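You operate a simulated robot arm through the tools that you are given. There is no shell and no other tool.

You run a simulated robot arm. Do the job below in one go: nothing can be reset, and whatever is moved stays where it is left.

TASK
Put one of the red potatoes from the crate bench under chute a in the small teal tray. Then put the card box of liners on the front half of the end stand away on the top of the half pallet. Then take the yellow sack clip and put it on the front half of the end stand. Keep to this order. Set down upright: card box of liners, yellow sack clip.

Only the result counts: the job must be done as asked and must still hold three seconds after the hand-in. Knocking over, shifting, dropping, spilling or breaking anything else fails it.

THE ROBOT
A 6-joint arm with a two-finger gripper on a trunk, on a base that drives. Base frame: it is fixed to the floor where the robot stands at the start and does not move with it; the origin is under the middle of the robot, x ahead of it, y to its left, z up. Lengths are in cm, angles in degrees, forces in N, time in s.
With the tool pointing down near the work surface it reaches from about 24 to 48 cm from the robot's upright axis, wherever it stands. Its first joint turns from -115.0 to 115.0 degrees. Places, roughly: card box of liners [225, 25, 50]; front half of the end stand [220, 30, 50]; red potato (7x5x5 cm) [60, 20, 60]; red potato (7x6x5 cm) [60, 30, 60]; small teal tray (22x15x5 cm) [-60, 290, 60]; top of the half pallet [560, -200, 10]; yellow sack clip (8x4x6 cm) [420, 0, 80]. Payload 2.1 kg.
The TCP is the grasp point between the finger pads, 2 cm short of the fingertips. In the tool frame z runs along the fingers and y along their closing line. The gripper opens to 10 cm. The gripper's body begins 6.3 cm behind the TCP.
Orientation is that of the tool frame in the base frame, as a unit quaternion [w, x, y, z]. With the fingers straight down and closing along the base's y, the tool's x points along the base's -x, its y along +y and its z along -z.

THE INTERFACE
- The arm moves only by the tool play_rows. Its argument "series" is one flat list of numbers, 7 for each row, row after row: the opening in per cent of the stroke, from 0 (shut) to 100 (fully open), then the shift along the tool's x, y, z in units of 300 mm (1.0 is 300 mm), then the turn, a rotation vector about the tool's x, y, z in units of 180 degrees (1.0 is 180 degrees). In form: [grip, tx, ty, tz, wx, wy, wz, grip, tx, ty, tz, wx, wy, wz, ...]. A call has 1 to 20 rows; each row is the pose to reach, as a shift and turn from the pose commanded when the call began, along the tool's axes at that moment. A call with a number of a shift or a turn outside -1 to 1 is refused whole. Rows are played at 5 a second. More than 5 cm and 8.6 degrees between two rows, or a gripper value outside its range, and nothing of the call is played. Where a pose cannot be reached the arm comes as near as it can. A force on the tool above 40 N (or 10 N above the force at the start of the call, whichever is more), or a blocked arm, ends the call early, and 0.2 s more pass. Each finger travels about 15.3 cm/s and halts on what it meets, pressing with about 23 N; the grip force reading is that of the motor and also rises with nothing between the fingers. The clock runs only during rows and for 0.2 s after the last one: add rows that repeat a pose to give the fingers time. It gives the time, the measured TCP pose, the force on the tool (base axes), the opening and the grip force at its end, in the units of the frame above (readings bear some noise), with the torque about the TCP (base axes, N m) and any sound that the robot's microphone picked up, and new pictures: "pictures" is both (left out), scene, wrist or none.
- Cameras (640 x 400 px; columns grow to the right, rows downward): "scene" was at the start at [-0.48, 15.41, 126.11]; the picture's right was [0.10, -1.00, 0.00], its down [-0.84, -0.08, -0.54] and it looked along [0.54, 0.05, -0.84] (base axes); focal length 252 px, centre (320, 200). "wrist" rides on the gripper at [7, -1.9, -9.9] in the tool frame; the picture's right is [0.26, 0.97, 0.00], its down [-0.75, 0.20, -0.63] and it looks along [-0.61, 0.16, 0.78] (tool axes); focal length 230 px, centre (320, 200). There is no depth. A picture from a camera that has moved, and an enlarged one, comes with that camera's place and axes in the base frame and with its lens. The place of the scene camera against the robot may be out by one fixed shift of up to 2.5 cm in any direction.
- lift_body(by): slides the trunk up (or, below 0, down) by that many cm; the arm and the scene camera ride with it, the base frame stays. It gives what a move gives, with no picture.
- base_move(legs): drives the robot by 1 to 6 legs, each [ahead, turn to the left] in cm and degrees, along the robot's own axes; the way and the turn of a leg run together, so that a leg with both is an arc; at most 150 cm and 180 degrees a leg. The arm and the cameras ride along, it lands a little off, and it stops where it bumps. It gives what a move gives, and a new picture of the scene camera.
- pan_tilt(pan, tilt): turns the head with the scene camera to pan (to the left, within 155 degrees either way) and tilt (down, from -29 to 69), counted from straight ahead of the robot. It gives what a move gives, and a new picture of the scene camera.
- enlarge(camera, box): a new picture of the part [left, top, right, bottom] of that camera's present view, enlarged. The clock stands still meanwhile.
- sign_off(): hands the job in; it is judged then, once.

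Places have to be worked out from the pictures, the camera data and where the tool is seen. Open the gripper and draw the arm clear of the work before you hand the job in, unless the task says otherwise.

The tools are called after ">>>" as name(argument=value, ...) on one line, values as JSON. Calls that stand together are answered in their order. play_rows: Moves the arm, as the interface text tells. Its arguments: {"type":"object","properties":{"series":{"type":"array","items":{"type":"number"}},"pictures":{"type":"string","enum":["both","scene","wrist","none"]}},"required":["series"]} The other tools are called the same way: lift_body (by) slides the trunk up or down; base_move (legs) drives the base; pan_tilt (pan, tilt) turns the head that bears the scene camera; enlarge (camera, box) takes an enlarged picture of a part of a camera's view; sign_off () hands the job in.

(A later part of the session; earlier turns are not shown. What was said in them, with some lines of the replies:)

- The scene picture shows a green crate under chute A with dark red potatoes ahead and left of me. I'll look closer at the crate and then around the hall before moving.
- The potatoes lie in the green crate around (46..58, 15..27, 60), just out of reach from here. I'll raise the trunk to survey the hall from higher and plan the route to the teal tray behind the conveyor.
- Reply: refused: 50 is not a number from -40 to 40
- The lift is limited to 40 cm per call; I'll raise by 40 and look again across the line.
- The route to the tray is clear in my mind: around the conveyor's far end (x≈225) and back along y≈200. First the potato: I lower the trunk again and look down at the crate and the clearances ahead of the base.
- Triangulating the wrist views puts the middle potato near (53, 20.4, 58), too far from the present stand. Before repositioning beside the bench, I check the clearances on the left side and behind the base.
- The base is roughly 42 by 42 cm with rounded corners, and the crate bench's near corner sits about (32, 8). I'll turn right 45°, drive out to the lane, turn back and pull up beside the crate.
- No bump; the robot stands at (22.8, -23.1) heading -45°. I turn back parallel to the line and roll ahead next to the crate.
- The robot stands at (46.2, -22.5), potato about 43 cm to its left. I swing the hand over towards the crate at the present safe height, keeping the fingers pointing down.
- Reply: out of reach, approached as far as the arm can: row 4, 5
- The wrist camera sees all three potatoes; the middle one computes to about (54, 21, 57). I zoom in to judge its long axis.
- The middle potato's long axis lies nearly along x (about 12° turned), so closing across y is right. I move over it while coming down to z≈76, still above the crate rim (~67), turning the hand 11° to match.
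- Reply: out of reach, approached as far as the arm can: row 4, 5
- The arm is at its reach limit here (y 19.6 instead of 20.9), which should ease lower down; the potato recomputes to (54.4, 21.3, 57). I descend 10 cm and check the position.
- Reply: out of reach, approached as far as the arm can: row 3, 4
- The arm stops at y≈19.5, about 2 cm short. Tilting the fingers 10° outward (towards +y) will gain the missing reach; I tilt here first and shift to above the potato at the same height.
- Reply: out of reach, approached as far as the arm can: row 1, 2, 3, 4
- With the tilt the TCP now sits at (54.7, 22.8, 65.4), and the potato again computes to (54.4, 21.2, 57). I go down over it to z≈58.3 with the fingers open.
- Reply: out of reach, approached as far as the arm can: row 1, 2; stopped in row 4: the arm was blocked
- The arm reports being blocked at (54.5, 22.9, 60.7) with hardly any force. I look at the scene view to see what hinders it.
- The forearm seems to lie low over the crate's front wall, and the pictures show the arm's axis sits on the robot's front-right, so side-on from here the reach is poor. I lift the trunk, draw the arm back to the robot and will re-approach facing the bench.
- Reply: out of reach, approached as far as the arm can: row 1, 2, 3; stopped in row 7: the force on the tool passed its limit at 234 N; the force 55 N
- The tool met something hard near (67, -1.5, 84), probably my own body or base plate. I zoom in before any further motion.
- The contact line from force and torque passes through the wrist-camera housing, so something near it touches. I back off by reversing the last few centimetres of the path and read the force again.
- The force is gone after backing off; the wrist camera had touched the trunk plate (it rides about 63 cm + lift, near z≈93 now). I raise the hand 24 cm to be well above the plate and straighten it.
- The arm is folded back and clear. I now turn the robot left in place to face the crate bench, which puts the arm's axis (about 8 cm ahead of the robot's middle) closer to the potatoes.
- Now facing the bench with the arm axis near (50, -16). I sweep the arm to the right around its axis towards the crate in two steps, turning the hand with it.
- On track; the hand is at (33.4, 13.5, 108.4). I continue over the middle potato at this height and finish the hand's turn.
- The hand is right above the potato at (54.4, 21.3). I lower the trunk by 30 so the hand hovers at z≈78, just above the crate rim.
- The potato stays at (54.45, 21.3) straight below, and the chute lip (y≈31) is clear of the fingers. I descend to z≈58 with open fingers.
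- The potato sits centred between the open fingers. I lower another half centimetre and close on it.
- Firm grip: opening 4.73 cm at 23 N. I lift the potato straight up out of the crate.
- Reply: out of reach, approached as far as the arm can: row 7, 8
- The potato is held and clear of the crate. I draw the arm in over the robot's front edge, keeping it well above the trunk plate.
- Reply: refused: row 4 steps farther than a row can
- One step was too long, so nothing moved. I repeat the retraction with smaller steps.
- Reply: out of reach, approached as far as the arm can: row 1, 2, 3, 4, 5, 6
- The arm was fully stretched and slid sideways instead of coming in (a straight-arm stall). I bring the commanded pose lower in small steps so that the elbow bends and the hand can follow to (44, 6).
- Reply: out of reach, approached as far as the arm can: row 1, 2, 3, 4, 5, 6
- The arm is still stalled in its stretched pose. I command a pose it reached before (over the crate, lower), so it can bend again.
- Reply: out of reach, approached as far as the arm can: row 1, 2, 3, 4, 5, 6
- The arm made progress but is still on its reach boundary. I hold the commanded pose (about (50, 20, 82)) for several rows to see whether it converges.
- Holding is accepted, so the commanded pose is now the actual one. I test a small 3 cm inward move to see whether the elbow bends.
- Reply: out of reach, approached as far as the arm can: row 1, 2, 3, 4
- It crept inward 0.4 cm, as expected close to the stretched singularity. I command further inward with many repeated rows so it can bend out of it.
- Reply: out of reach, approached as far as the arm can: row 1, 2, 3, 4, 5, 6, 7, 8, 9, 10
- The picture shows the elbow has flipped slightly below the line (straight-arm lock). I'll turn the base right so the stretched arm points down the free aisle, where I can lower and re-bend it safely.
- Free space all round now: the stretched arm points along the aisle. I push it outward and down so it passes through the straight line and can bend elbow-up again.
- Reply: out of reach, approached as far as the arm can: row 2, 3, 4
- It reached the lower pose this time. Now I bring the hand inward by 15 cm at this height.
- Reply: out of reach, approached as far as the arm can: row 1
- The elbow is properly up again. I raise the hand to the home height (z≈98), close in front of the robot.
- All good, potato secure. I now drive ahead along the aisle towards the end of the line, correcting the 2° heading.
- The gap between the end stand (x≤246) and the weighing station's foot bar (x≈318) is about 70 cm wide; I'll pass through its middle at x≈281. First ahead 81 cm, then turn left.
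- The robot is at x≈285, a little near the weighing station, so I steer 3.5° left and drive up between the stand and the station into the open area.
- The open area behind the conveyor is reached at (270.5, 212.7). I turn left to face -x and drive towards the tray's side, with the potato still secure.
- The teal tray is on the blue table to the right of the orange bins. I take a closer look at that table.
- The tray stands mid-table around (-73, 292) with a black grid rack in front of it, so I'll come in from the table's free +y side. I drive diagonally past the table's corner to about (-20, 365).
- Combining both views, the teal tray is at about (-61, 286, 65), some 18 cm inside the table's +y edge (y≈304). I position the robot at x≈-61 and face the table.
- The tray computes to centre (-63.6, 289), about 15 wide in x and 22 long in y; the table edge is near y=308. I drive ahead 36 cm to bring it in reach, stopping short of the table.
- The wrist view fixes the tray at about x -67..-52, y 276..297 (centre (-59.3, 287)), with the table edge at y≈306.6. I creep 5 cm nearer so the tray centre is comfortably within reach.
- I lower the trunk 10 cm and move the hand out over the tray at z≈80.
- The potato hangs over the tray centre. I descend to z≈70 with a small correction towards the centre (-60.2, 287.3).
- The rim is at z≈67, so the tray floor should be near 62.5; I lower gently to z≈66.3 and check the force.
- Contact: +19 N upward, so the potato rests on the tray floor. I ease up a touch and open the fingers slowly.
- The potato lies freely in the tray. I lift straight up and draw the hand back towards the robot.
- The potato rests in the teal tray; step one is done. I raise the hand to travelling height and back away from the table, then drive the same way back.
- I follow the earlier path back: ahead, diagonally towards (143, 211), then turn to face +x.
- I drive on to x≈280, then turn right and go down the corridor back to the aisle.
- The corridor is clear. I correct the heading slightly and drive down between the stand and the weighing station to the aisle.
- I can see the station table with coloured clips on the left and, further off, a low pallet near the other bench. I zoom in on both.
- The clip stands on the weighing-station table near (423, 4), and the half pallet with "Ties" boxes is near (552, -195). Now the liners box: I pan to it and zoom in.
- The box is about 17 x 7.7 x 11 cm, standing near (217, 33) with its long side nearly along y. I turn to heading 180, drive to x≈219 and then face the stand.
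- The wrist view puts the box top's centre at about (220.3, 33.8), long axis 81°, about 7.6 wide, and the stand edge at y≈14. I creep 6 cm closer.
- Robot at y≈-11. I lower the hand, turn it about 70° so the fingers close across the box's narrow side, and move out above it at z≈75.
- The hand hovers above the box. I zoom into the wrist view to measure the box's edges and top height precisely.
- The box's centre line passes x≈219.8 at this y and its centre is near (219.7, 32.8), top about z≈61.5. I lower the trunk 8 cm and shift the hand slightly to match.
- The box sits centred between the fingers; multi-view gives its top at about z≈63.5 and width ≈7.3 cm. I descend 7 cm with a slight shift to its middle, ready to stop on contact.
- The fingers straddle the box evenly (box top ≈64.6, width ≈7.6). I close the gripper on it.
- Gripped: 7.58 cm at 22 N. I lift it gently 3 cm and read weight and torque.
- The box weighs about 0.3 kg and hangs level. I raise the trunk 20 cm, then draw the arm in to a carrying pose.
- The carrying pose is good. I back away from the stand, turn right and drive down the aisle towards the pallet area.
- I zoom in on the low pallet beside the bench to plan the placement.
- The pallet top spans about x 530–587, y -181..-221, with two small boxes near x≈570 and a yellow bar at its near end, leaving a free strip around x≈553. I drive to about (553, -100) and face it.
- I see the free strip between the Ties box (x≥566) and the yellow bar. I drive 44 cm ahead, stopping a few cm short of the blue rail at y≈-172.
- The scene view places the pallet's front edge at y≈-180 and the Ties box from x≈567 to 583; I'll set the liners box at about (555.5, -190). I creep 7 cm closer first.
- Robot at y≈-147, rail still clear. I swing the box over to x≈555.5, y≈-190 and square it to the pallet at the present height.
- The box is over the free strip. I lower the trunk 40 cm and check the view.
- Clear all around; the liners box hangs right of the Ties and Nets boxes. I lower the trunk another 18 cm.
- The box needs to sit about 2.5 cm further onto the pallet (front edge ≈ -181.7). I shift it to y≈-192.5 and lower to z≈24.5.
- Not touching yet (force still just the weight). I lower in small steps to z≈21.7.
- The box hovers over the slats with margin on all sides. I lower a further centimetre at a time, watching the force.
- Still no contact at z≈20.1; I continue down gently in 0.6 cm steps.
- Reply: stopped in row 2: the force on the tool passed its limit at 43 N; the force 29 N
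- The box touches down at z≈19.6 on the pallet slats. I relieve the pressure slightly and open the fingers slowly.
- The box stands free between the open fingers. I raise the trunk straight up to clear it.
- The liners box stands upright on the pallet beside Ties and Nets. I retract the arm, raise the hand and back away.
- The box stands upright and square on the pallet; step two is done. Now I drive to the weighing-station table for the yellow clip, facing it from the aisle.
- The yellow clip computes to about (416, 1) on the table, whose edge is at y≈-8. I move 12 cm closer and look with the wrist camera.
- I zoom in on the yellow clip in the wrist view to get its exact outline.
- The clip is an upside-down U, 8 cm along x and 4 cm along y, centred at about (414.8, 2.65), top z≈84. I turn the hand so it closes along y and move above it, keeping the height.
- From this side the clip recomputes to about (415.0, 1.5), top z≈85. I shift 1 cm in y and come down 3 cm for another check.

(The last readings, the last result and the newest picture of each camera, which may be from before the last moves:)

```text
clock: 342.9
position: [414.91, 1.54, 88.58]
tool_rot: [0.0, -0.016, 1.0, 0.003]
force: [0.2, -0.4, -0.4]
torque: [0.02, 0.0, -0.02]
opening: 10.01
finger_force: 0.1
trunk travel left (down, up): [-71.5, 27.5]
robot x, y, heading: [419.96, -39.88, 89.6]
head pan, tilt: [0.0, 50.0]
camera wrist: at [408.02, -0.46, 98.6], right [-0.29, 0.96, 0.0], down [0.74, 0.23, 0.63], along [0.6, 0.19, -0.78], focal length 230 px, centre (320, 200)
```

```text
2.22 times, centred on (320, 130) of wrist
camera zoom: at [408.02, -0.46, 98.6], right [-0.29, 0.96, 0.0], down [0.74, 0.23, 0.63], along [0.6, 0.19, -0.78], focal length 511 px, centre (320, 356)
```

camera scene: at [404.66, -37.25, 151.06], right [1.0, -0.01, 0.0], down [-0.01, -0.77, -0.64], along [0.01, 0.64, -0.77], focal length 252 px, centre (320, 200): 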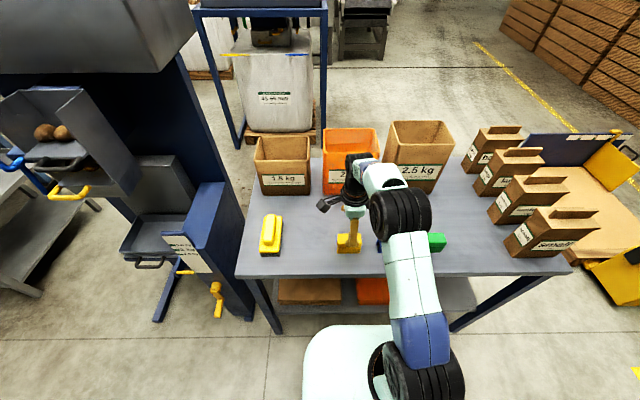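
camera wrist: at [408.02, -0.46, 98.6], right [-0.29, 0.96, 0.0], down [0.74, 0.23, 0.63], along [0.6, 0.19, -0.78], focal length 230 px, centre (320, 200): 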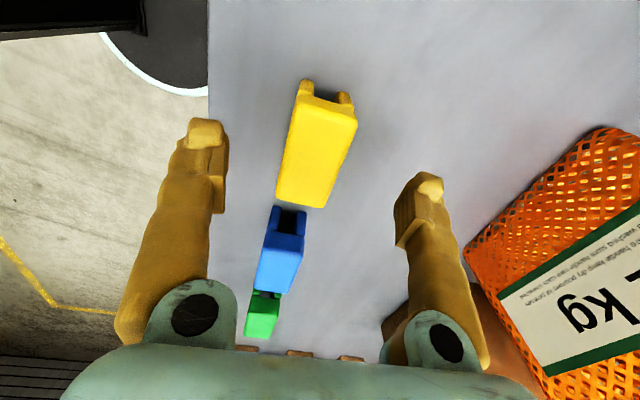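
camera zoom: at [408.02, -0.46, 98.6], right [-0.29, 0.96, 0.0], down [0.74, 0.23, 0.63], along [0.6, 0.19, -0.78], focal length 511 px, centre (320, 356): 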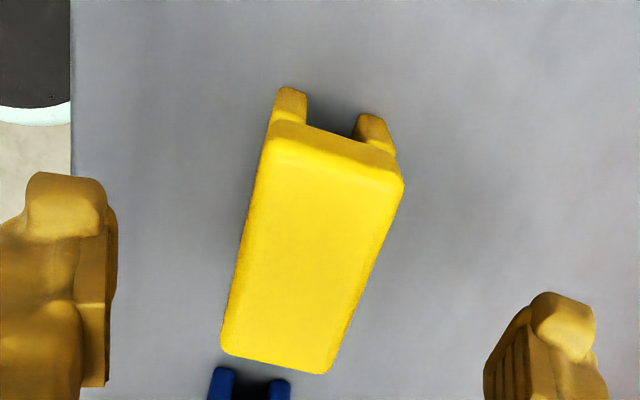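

The clip is centred under the hand (415.3, 1.4; top ≈85.3, table ≈79.3). I descend to z≈82.5 with open fingers.

>>> play_rows(series=[100, -0.01, 0, 0.07, 0, 0, 0, 100, -0.01, 0, 0.14, 0, 0, 0, 100, -0.01, 0, 0.203, 0, 0, 0, 100, -0.01, 0, 0.203, 0, 0, 0], pictures="both")

```text
clock: 343.9
position: [415.16, 1.65, 82.47]
tool_rot: [0.0, -0.017, 1.0, 0.002]
force: [0.4, 0.2, -0.1]
torque: [-0.02, 0.01, -0.01]
opening: 10.01
finger_force: 0.0
trunk travel left (down, up): [-71.5, 27.5]
robot x, y, heading: [420.02, -39.79, 89.5]
head pan, tilt: [0.0, 50.0]
camera scene: at [404.65, -37.26, 151.06], right [1.0, -0.01, 0.0], down [-0.01, -0.77, -0.64], along [0.01, 0.64, -0.77], focal length 252 px, centre (320, 200)
camera wrist: at [408.31, -0.36, 92.42], right [-0.29, 0.96, 0.0], down [0.74, 0.23, 0.63], along [0.6, 0.19, -0.78], focal length 230 px, centre (320, 200)
```

scene: 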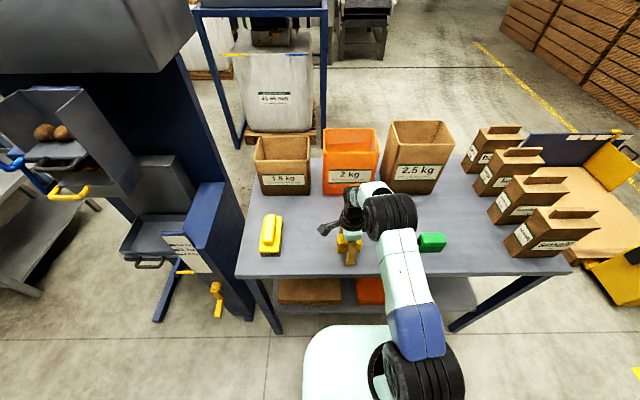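
wrist: 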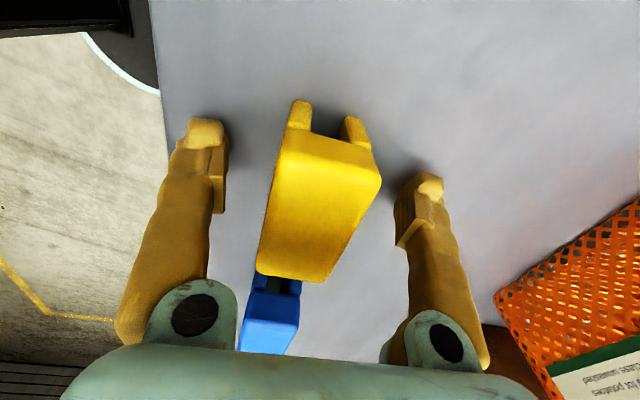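

The clip sits neatly between the fingers. I close on it.

>>> play_rows(series=[80, 0, 0, 0, 0, 0, 0, 60, 0, 0, 0, 0, 0, 0, 45, 0, 0, 0, 0, 0, 0, 20, 0, 0, 0, 0, 0, 0, 0, 0, 0, 0, 0, 0, 0, 0, 0, 0, 0, 0, 0, 0], pictures="wrist")

```text
clock: 345.3
position: [415.17, 1.56, 82.45]
tool_rot: [0.0, -0.018, 1.0, 0.001]
force: [0.0, -0.1, -0.6]
torque: [0.02, 0.0, -0.02]
opening: 3.66
finger_force: 23.2
trunk travel left (down, up): [-71.5, 27.5]
robot x, y, heading: [419.94, -39.98, 89.1]
head pan, tilt: [0.0, 50.0]
camera wrist: at [408.3, -0.34, 92.43], right [-0.29, 0.96, 0.0], down [0.74, 0.23, 0.63], along [0.6, 0.19, -0.78], focal length 230 px, centre (320, 200)
```

wrist: 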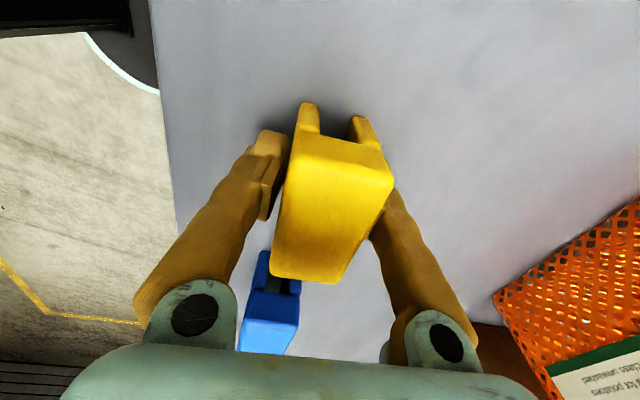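

Gripped at 3.66 cm. I lift it vertically with the trunk and then draw the arm in.

>>> lift_body(by=12)

>>> play_rows(series=[0, -0.04, -0.1, -0.03, 0, 0, 0, 0, -0.08, -0.2, -0.07, 0, 0, 0, 0, -0.12, -0.3, -0.1, 0, 0, 0, 0, -0.12, -0.3, -0.1, 0, 0, 0], pictures="both")

```text
clock: 346.8
position: [415.28, 1.54, 94.51]
tool_rot: [0.0, -0.017, 1.0, 0.001]
force: [0.5, 0.4, -0.6]
torque: [0.0, -0.02, 0.0]
opening: 3.66
finger_force: 23.0
trunk travel left (down, up): [-83.5, 15.5]
robot x, y, heading: [420.09, -39.69, 89.4]
head pan, tilt: [0.0, 50.0]
```

```text
clock: 347.8
position: [419.21, -7.47, 97.44]
tool_rot: [0.0, -0.018, 1.0, 0.001]
force: [0.6, -0.3, -0.6]
torque: [-0.02, 0.02, 0.01]
opening: 3.67
finger_force: 23.1
trunk travel left (down, up): [-83.5, 15.5]
robot x, y, heading: [420.34, -39.78, 89.4]
head pan, tilt: [0.0, 50.0]
camera scene: at [404.64, -37.18, 163.06], right [1.0, -0.01, 0.0], down [-0.01, -0.77, -0.64], along [0.01, 0.64, -0.77], focal length 252 px, centre (320, 200)
camera wrist: at [412.28, -9.38, 107.38], right [-0.29, 0.96, 0.0], down [0.74, 0.23, 0.63], along [0.6, 0.19, -0.78], focal length 230 px, centre (320, 200)
```

scene: 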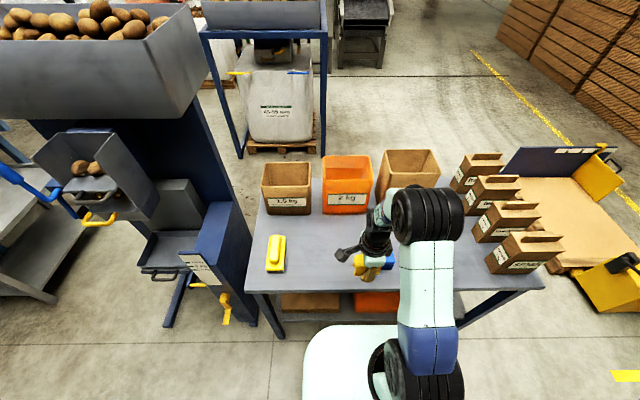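
wrist: 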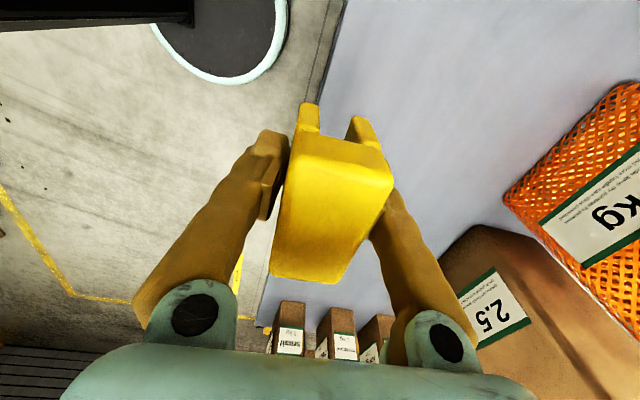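

The clip is secure and clear of the table. I back off and drive back along the aisle to the end stand.

>>> base_move(legs=[[-30, 0], [0, 90.6], [98, 0], [98, 0], [0, -90]])

>>> pan_tilt(pan=0, tilt=45)

```text
clock: 367.2
position: [215.31, -38.92, 97.52]
tool_rot: [0.0, -0.038, 0.999, 0.001]
force: [-0.8, -0.3, -1.4]
torque: [0.04, -0.01, 0.02]
opening: 3.66
finger_force: 23.4
trunk travel left (down, up): [-83.5, 15.5]
robot x, y, heading: [217.26, -71.17, 91.3]
head pan, tilt: [0.0, 50.0]
camera scene: at [201.9, -69.22, 163.06], right [1.0, 0.03, 0.0], down [0.02, -0.77, -0.64], along [-0.02, 0.64, -0.77], focal length 252 px, centre (320, 200)
```

scene: 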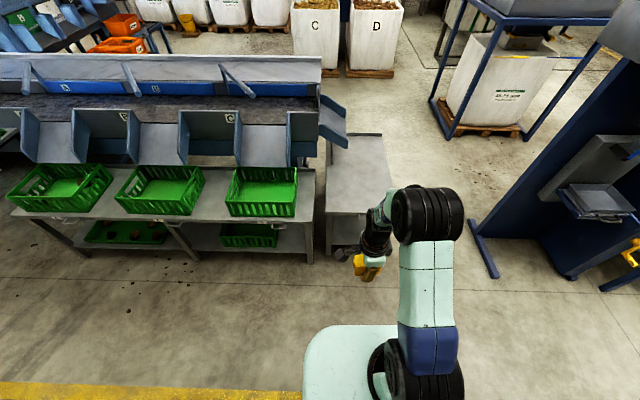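

```text
clock: 367.9
position: [215.16, -38.92, 97.37]
tool_rot: [0.0, -0.038, 0.999, 0.001]
force: [0.3, 0.6, -1.0]
torque: [0.0, 0.03, -0.02]
opening: 3.64
finger_force: 23.1
trunk travel left (down, up): [-83.5, 15.5]
robot x, y, heading: [217.5, -71.21, 91.5]
head pan, tilt: [0.0, 45.0]
camera scene: at [201.9, -68.78, 163.75], right [1.0, 0.03, 0.0], down [0.02, -0.71, -0.71], along [-0.02, 0.71, -0.71], focal length 252 px, centre (320, 200)
```

scene: 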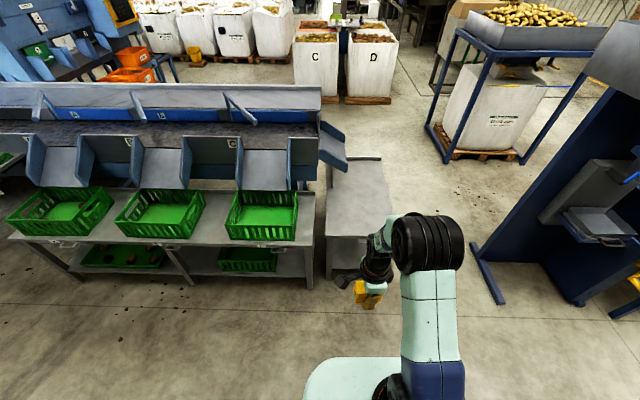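

The stand's front half is empty now. I straighten and drive up to it, stopping at about y=-16.

>>> base_move(legs=[[0, -1.5], [54, 0]])

>>> enlarge(camera="scene", box=[260, 100, 480, 320])

```text
clock: 371.4
position: [215.74, 15.2, 97.37]
tool_rot: [0.0, -0.026, 1.0, 0.001]
force: [0.5, -0.5, -0.9]
torque: [-0.01, 0.01, 0.02]
opening: 3.62
finger_force: 22.7
trunk travel left (down, up): [-83.5, 15.5]
robot x, y, heading: [217.12, -17.17, 90.1]
head pan, tilt: [0.0, 45.0]
camera scene: at [201.73, -14.38, 163.75], right [1.0, 0.01, 0.0], down [0.0, -0.71, -0.71], along [0.0, 0.71, -0.71], focal length 252 px, centre (320, 200)
```

scene: 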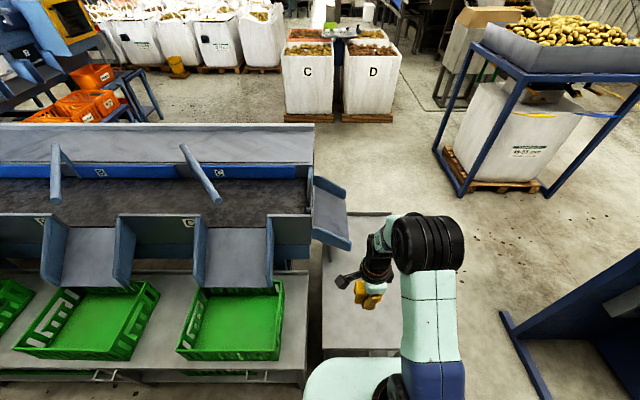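

```text
1.82 times, centred on (370, 210) of scene
camera zoom: at [201.73, -14.38, 163.75], right [1.0, 0.01, 0.0], down [0.0, -0.71, -0.71], along [0.0, 0.71, -0.71], focal length 458 px, centre (229, 182)
```

zoom: 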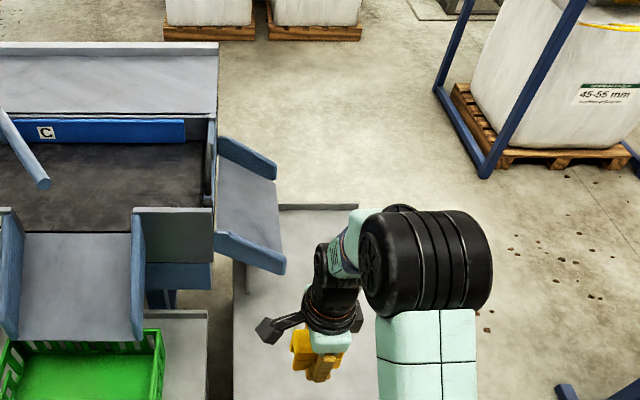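

The stand is clear ahead. I lower the trunk 30 cm and carry the clip out to about (221, 26) over the stand's front half.

>>> lift_body(by=-30)

>>> play_rows(series=[0, -0.065, 0.117, 0, 0, 0, 0, 0, -0.13, 0.234, 0, 0, 0, 0, 0, -0.195, 0.35, 0, 0, 0, 0, 0, -0.195, 0.35, 0, 0, 0, 0], pictures="both")

```text
clock: 374.4
position: [215.7, 15.33, 67.45]
tool_rot: [0.0, -0.027, 1.0, 0.001]
force: [0.2, 0.0, -0.5]
torque: [-0.01, -0.02, -0.01]
opening: 3.65
finger_force: 23.1
trunk travel left (down, up): [-53.5, 45.5]
robot x, y, heading: [216.97, -17.6, 90.1]
head pan, tilt: [0.0, 45.0]
```

```text
clock: 375.4
position: [220.96, 26.07, 67.22]
tool_rot: [0.0, -0.026, 1.0, 0.001]
force: [0.1, -0.1, 0.5]
torque: [0.03, 0.02, 0.03]
opening: 3.62
finger_force: 22.4
trunk travel left (down, up): [-53.5, 45.5]
robot x, y, heading: [217.06, -17.07, 90.1]
head pan, tilt: [0.0, 45.0]
camera scene: at [201.71, -14.34, 133.75], right [1.0, 0.01, 0.0], down [0.0, -0.71, -0.71], along [0.0, 0.71, -0.71], focal length 252 px, centre (320, 200)
camera wrist: at [214.11, 24.0, 77.23], right [-0.31, 0.95, 0.0], down [0.74, 0.24, 0.63], along [0.6, 0.2, -0.78], focal length 230 px, centre (320, 200)
```

scene: 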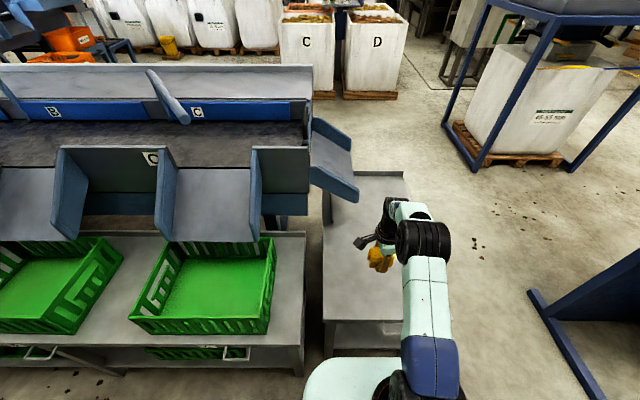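
wrist: 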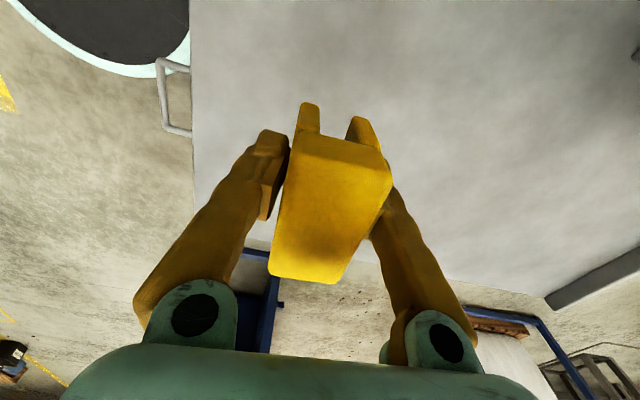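

Well over the stand's front half (edge at y≈13). I descend 9.5 cm, then proceed in small steps.

>>> play_rows(series=[0, 0, 0, 0.11, 0, 0, 0, 0, 0, 0, 0.22, 0, 0, 0, 0, 0, 0, 0.317, 0, 0, 0, 0, 0, 0, 0.317, 0, 0, 0], pictures="wrist")

```text
clock: 376.4
position: [220.87, 26.2, 57.77]
tool_rot: [0.0, -0.027, 1.0, 0.003]
force: [-0.7, 0.5, -0.9]
torque: [0.01, -0.04, -0.01]
opening: 3.69
finger_force: 23.0
trunk travel left (down, up): [-53.5, 45.5]
robot x, y, heading: [216.91, -17.24, 90.4]
head pan, tilt: [0.0, 45.0]
camera wrist: at [213.97, 24.14, 67.78], right [-0.31, 0.95, 0.0], down [0.74, 0.24, 0.63], along [0.6, 0.2, -0.78], focal length 230 px, centre (320, 200)
```

wrist: 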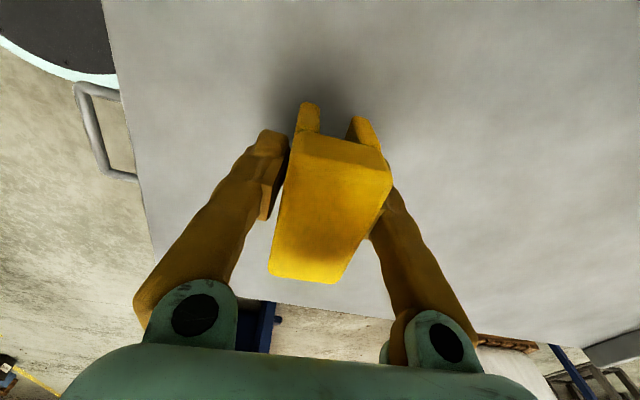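

The shadow shows the surface is close. I lower in 0.75 cm steps, checking the force after each.

>>> play_rows(series=[0, 0, 0, 0.017, 0, 0, 0, 0, 0, 0, 0.033, 0, 0, 0, 0, 0, 0, 0.05, 0, 0, 0, 0, 0, 0, 0.05, 0, 0, 0], pictures="none")

```text
clock: 377.4
position: [221.0, 26.28, 56.34]
tool_rot: [0.0, -0.026, 1.0, 0.001]
force: [0.2, -0.6, -0.6]
torque: [0.0, 0.02, 0.01]
opening: 3.67
finger_force: 23.0
trunk travel left (down, up): [-53.5, 45.5]
robot x, y, heading: [216.81, -17.09, 90.3]
head pan, tilt: [0.0, 45.0]
```

No contact yet at 56.3; another small step down.

>>> play_rows(series=[0, 0, 0, 0.012, 0, 0, 0, 0, 0, 0, 0.025, 0, 0, 0, 0, 0, 0, 0.025, 0, 0, 0], pictures="wrist")

```text
clock: 378.1
position: [221.02, 26.16, 55.61]
tool_rot: [0.0, -0.026, 1.0, 0.001]
force: [0.3, 0.2, -0.4]
torque: [-0.05, 0.0, 0.03]
opening: 3.64
finger_force: 22.6
trunk travel left (down, up): [-53.5, 45.5]
robot x, y, heading: [217.02, -17.06, 90.3]
head pan, tilt: [0.0, 45.0]
camera wrist: at [214.15, 24.13, 65.57], right [-0.31, 0.95, 0.0], down [0.74, 0.24, 0.63], along [0.6, 0.2, -0.78], focal length 230 px, centre (320, 200)
```

wrist: 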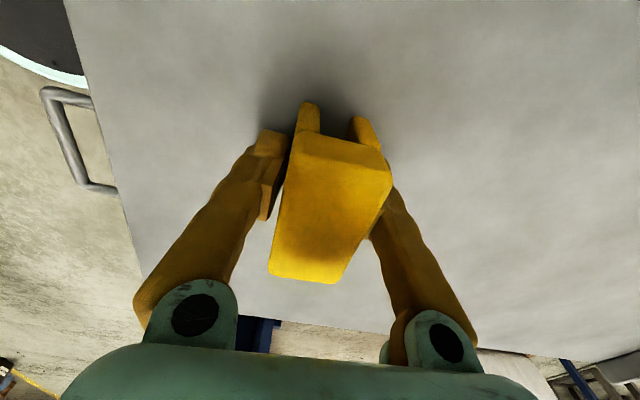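

Still free; I go on down 0.6 cm.

>>> play_rows(series=[0, 0, 0, 0.01, 0, 0, 0, 0, 0, 0, 0.02, 0, 0, 0, 0, 0, 0, 0.02, 0, 0, 0], pictures="none")

```text
clock: 378.9
position: [221.06, 26.2, 55.18]
tool_rot: [0.0, -0.027, 1.0, 0.003]
force: [0.8, -0.8, 12.1]
torque: [-0.04, 0.04, -0.03]
opening: 3.66
finger_force: 22.6
trunk travel left (down, up): [-53.5, 45.5]
robot x, y, heading: [217.0, -17.27, 90.1]
head pan, tilt: [0.0, 45.0]
```

Contact at z≈55.2 (+12 N): the clip stands on the surface. I open the fingers slowly.

>>> play_rows(series=[0, 0, 0, -0.003, 0, 0, 0, 38, 0, 0, -0.003, 0, 0, 0, 42, 0, 0, -0.003, 0, 0, 0, 50, 0, 0, -0.003, 0, 0, 0, 60, 0, 0, -0.003, 0, 0, 0, 75, 0, 0, -0.003, 0, 0, 0, 90, 0, 0, -0.003, 0, 0, 0, 90, 0, 0, -0.003, 0, 0, 0], pictures="wrist")

```text
clock: 380.8
position: [221.09, 26.16, 55.22]
tool_rot: [0.0, -0.027, 1.0, 0.001]
force: [0.2, 0.2, -0.3]
torque: [0.01, 0.01, -0.01]
opening: 9.01
finger_force: 0.0
trunk travel left (down, up): [-53.5, 45.5]
robot x, y, heading: [217.26, -17.06, 90.3]
head pan, tilt: [0.0, 45.0]
camera wrist: at [214.13, 24.07, 65.15], right [-0.31, 0.95, 0.0], down [0.74, 0.24, 0.63], along [0.6, 0.2, -0.78], focal length 230 px, centre (320, 200)
```

wrist: 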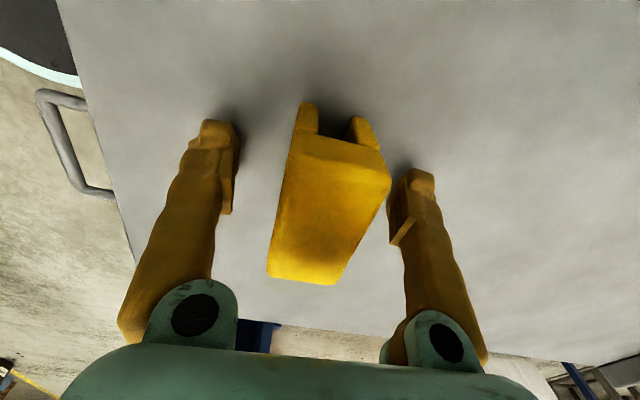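

The clip stands upright by itself. I lift the hand straight up with the trunk and then back away from the stand.

>>> lift_body(by=25)

>>> play_rows(series=[100, 0.03, -0.1, -0.03, 0, 0, 0, 100, 0.06, -0.2, -0.07, 0, 0, 0, 100, 0.09, -0.3, -0.1, 0, 0, 0, 100, 0.09, -0.3, -0.1, 0, 0, 0], pictures="wrist")

>>> base_move(legs=[[-35, 0]])

>>> enlarge(camera="scene", box=[280, 120, 440, 280])

```text
clock: 383.3
position: [220.9, 26.18, 80.09]
tool_rot: [0.0, -0.026, 1.0, 0.001]
force: [0.3, -0.3, -0.1]
torque: [-0.01, 0.0, 0.03]
opening: 9.03
finger_force: 0.1
trunk travel left (down, up): [-78.5, 20.5]
robot x, y, heading: [217.26, -16.59, 90.2]
head pan, tilt: [0.0, 45.0]
```

```text
clock: 384.3
position: [218.91, 16.93, 83.43]
tool_rot: [0.0, -0.026, 1.0, 0.002]
force: [1.1, 0.3, 0.3]
torque: [0.02, 0.0, 0.01]
opening: 10.01
finger_force: 0.0
trunk travel left (down, up): [-78.5, 20.5]
robot x, y, heading: [217.45, -16.82, 90.3]
head pan, tilt: [0.0, 45.0]
camera wrist: at [212.09, 14.92, 93.31], right [-0.31, 0.95, 0.0], down [0.74, 0.24, 0.63], along [0.6, 0.2, -0.78], focal length 230 px, centre (320, 200)
```

wrist: 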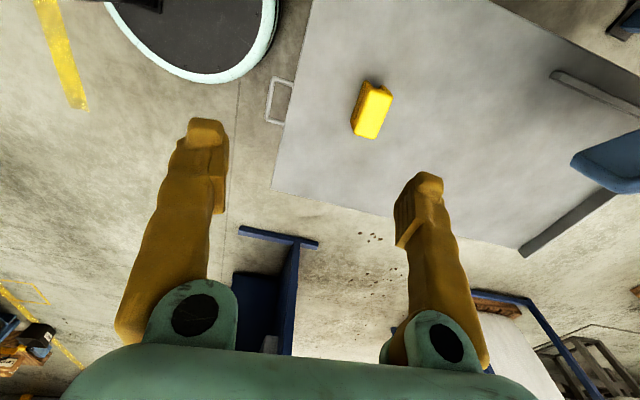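

```text
clock: 386.6
position: [219.09, -17.58, 83.28]
tool_rot: [0.001, -0.027, 1.0, 0.0]
force: [0.1, -0.4, -0.7]
torque: [-0.01, 0.0, -0.01]
opening: 10.02
finger_force: 0.1
trunk travel left (down, up): [-78.5, 20.5]
robot x, y, heading: [217.36, -51.74, 90.6]
head pan, tilt: [0.0, 45.0]
camera scene: at [201.96, -48.89, 158.75], right [1.0, 0.01, 0.0], down [0.01, -0.71, -0.71], along [-0.01, 0.71, -0.71], focal length 252 px, centre (320, 200)
```

scene: 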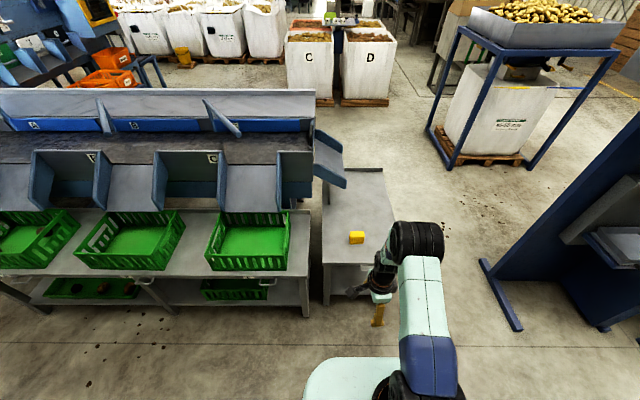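

```text
2.50 times, centred on (360, 200) of scene
camera zoom: at [201.96, -48.89, 158.75], right [1.0, 0.01, 0.0], down [0.01, -0.71, -0.71], along [-0.01, 0.71, -0.71], focal length 630 px, centre (220, 200)
```

zoom: 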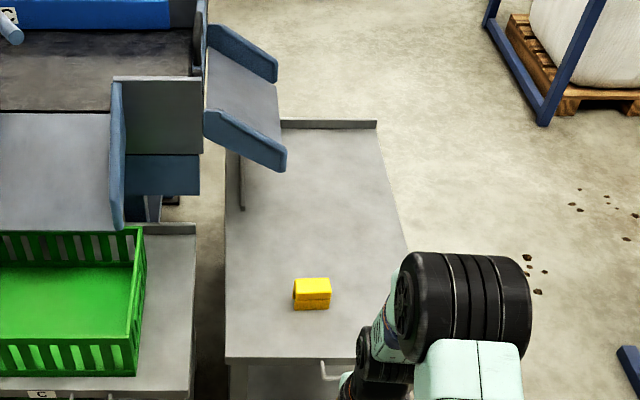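

The yellow clip stands upright on the front half of the end stand. The liners box is on the half pallet and the potato is in the teal tray. The gripper is open and the arm clear, so I hand the job in.

>>> sign_off()

```text
The job is handed in.
```

I did all three steps in the order you gave and handed the job in. I haven't been told how it was judged.

1. **Red potato:** one potato from the crate under chute A is lying in the small teal tray.
2. **Card box of liners:** it stands upright on top of the half pallet, beside the Ties and Nets boxes.
3. **Yellow sack clip:** it stands upright on the front half of the end stand, about 13 cm in from the aisle edge.

Two things happened along the way:

- **Hard contact:** my first reach for the potato failed. While I was pulling the arm back, the tool stopped against something hard, peaking at 234 N. From the readings it was most likely the wrist camera touching the robot's own trunk plate. The pictures afterwards showed no sign that anything around it had moved.
- **Firm set-down:** the box touched down with about 43 N because I pressed once more than needed. It stayed upright and square.

At the end the gripper was open and the arm was drawn back from the stand. I saw nothing else knocked over or shifted.
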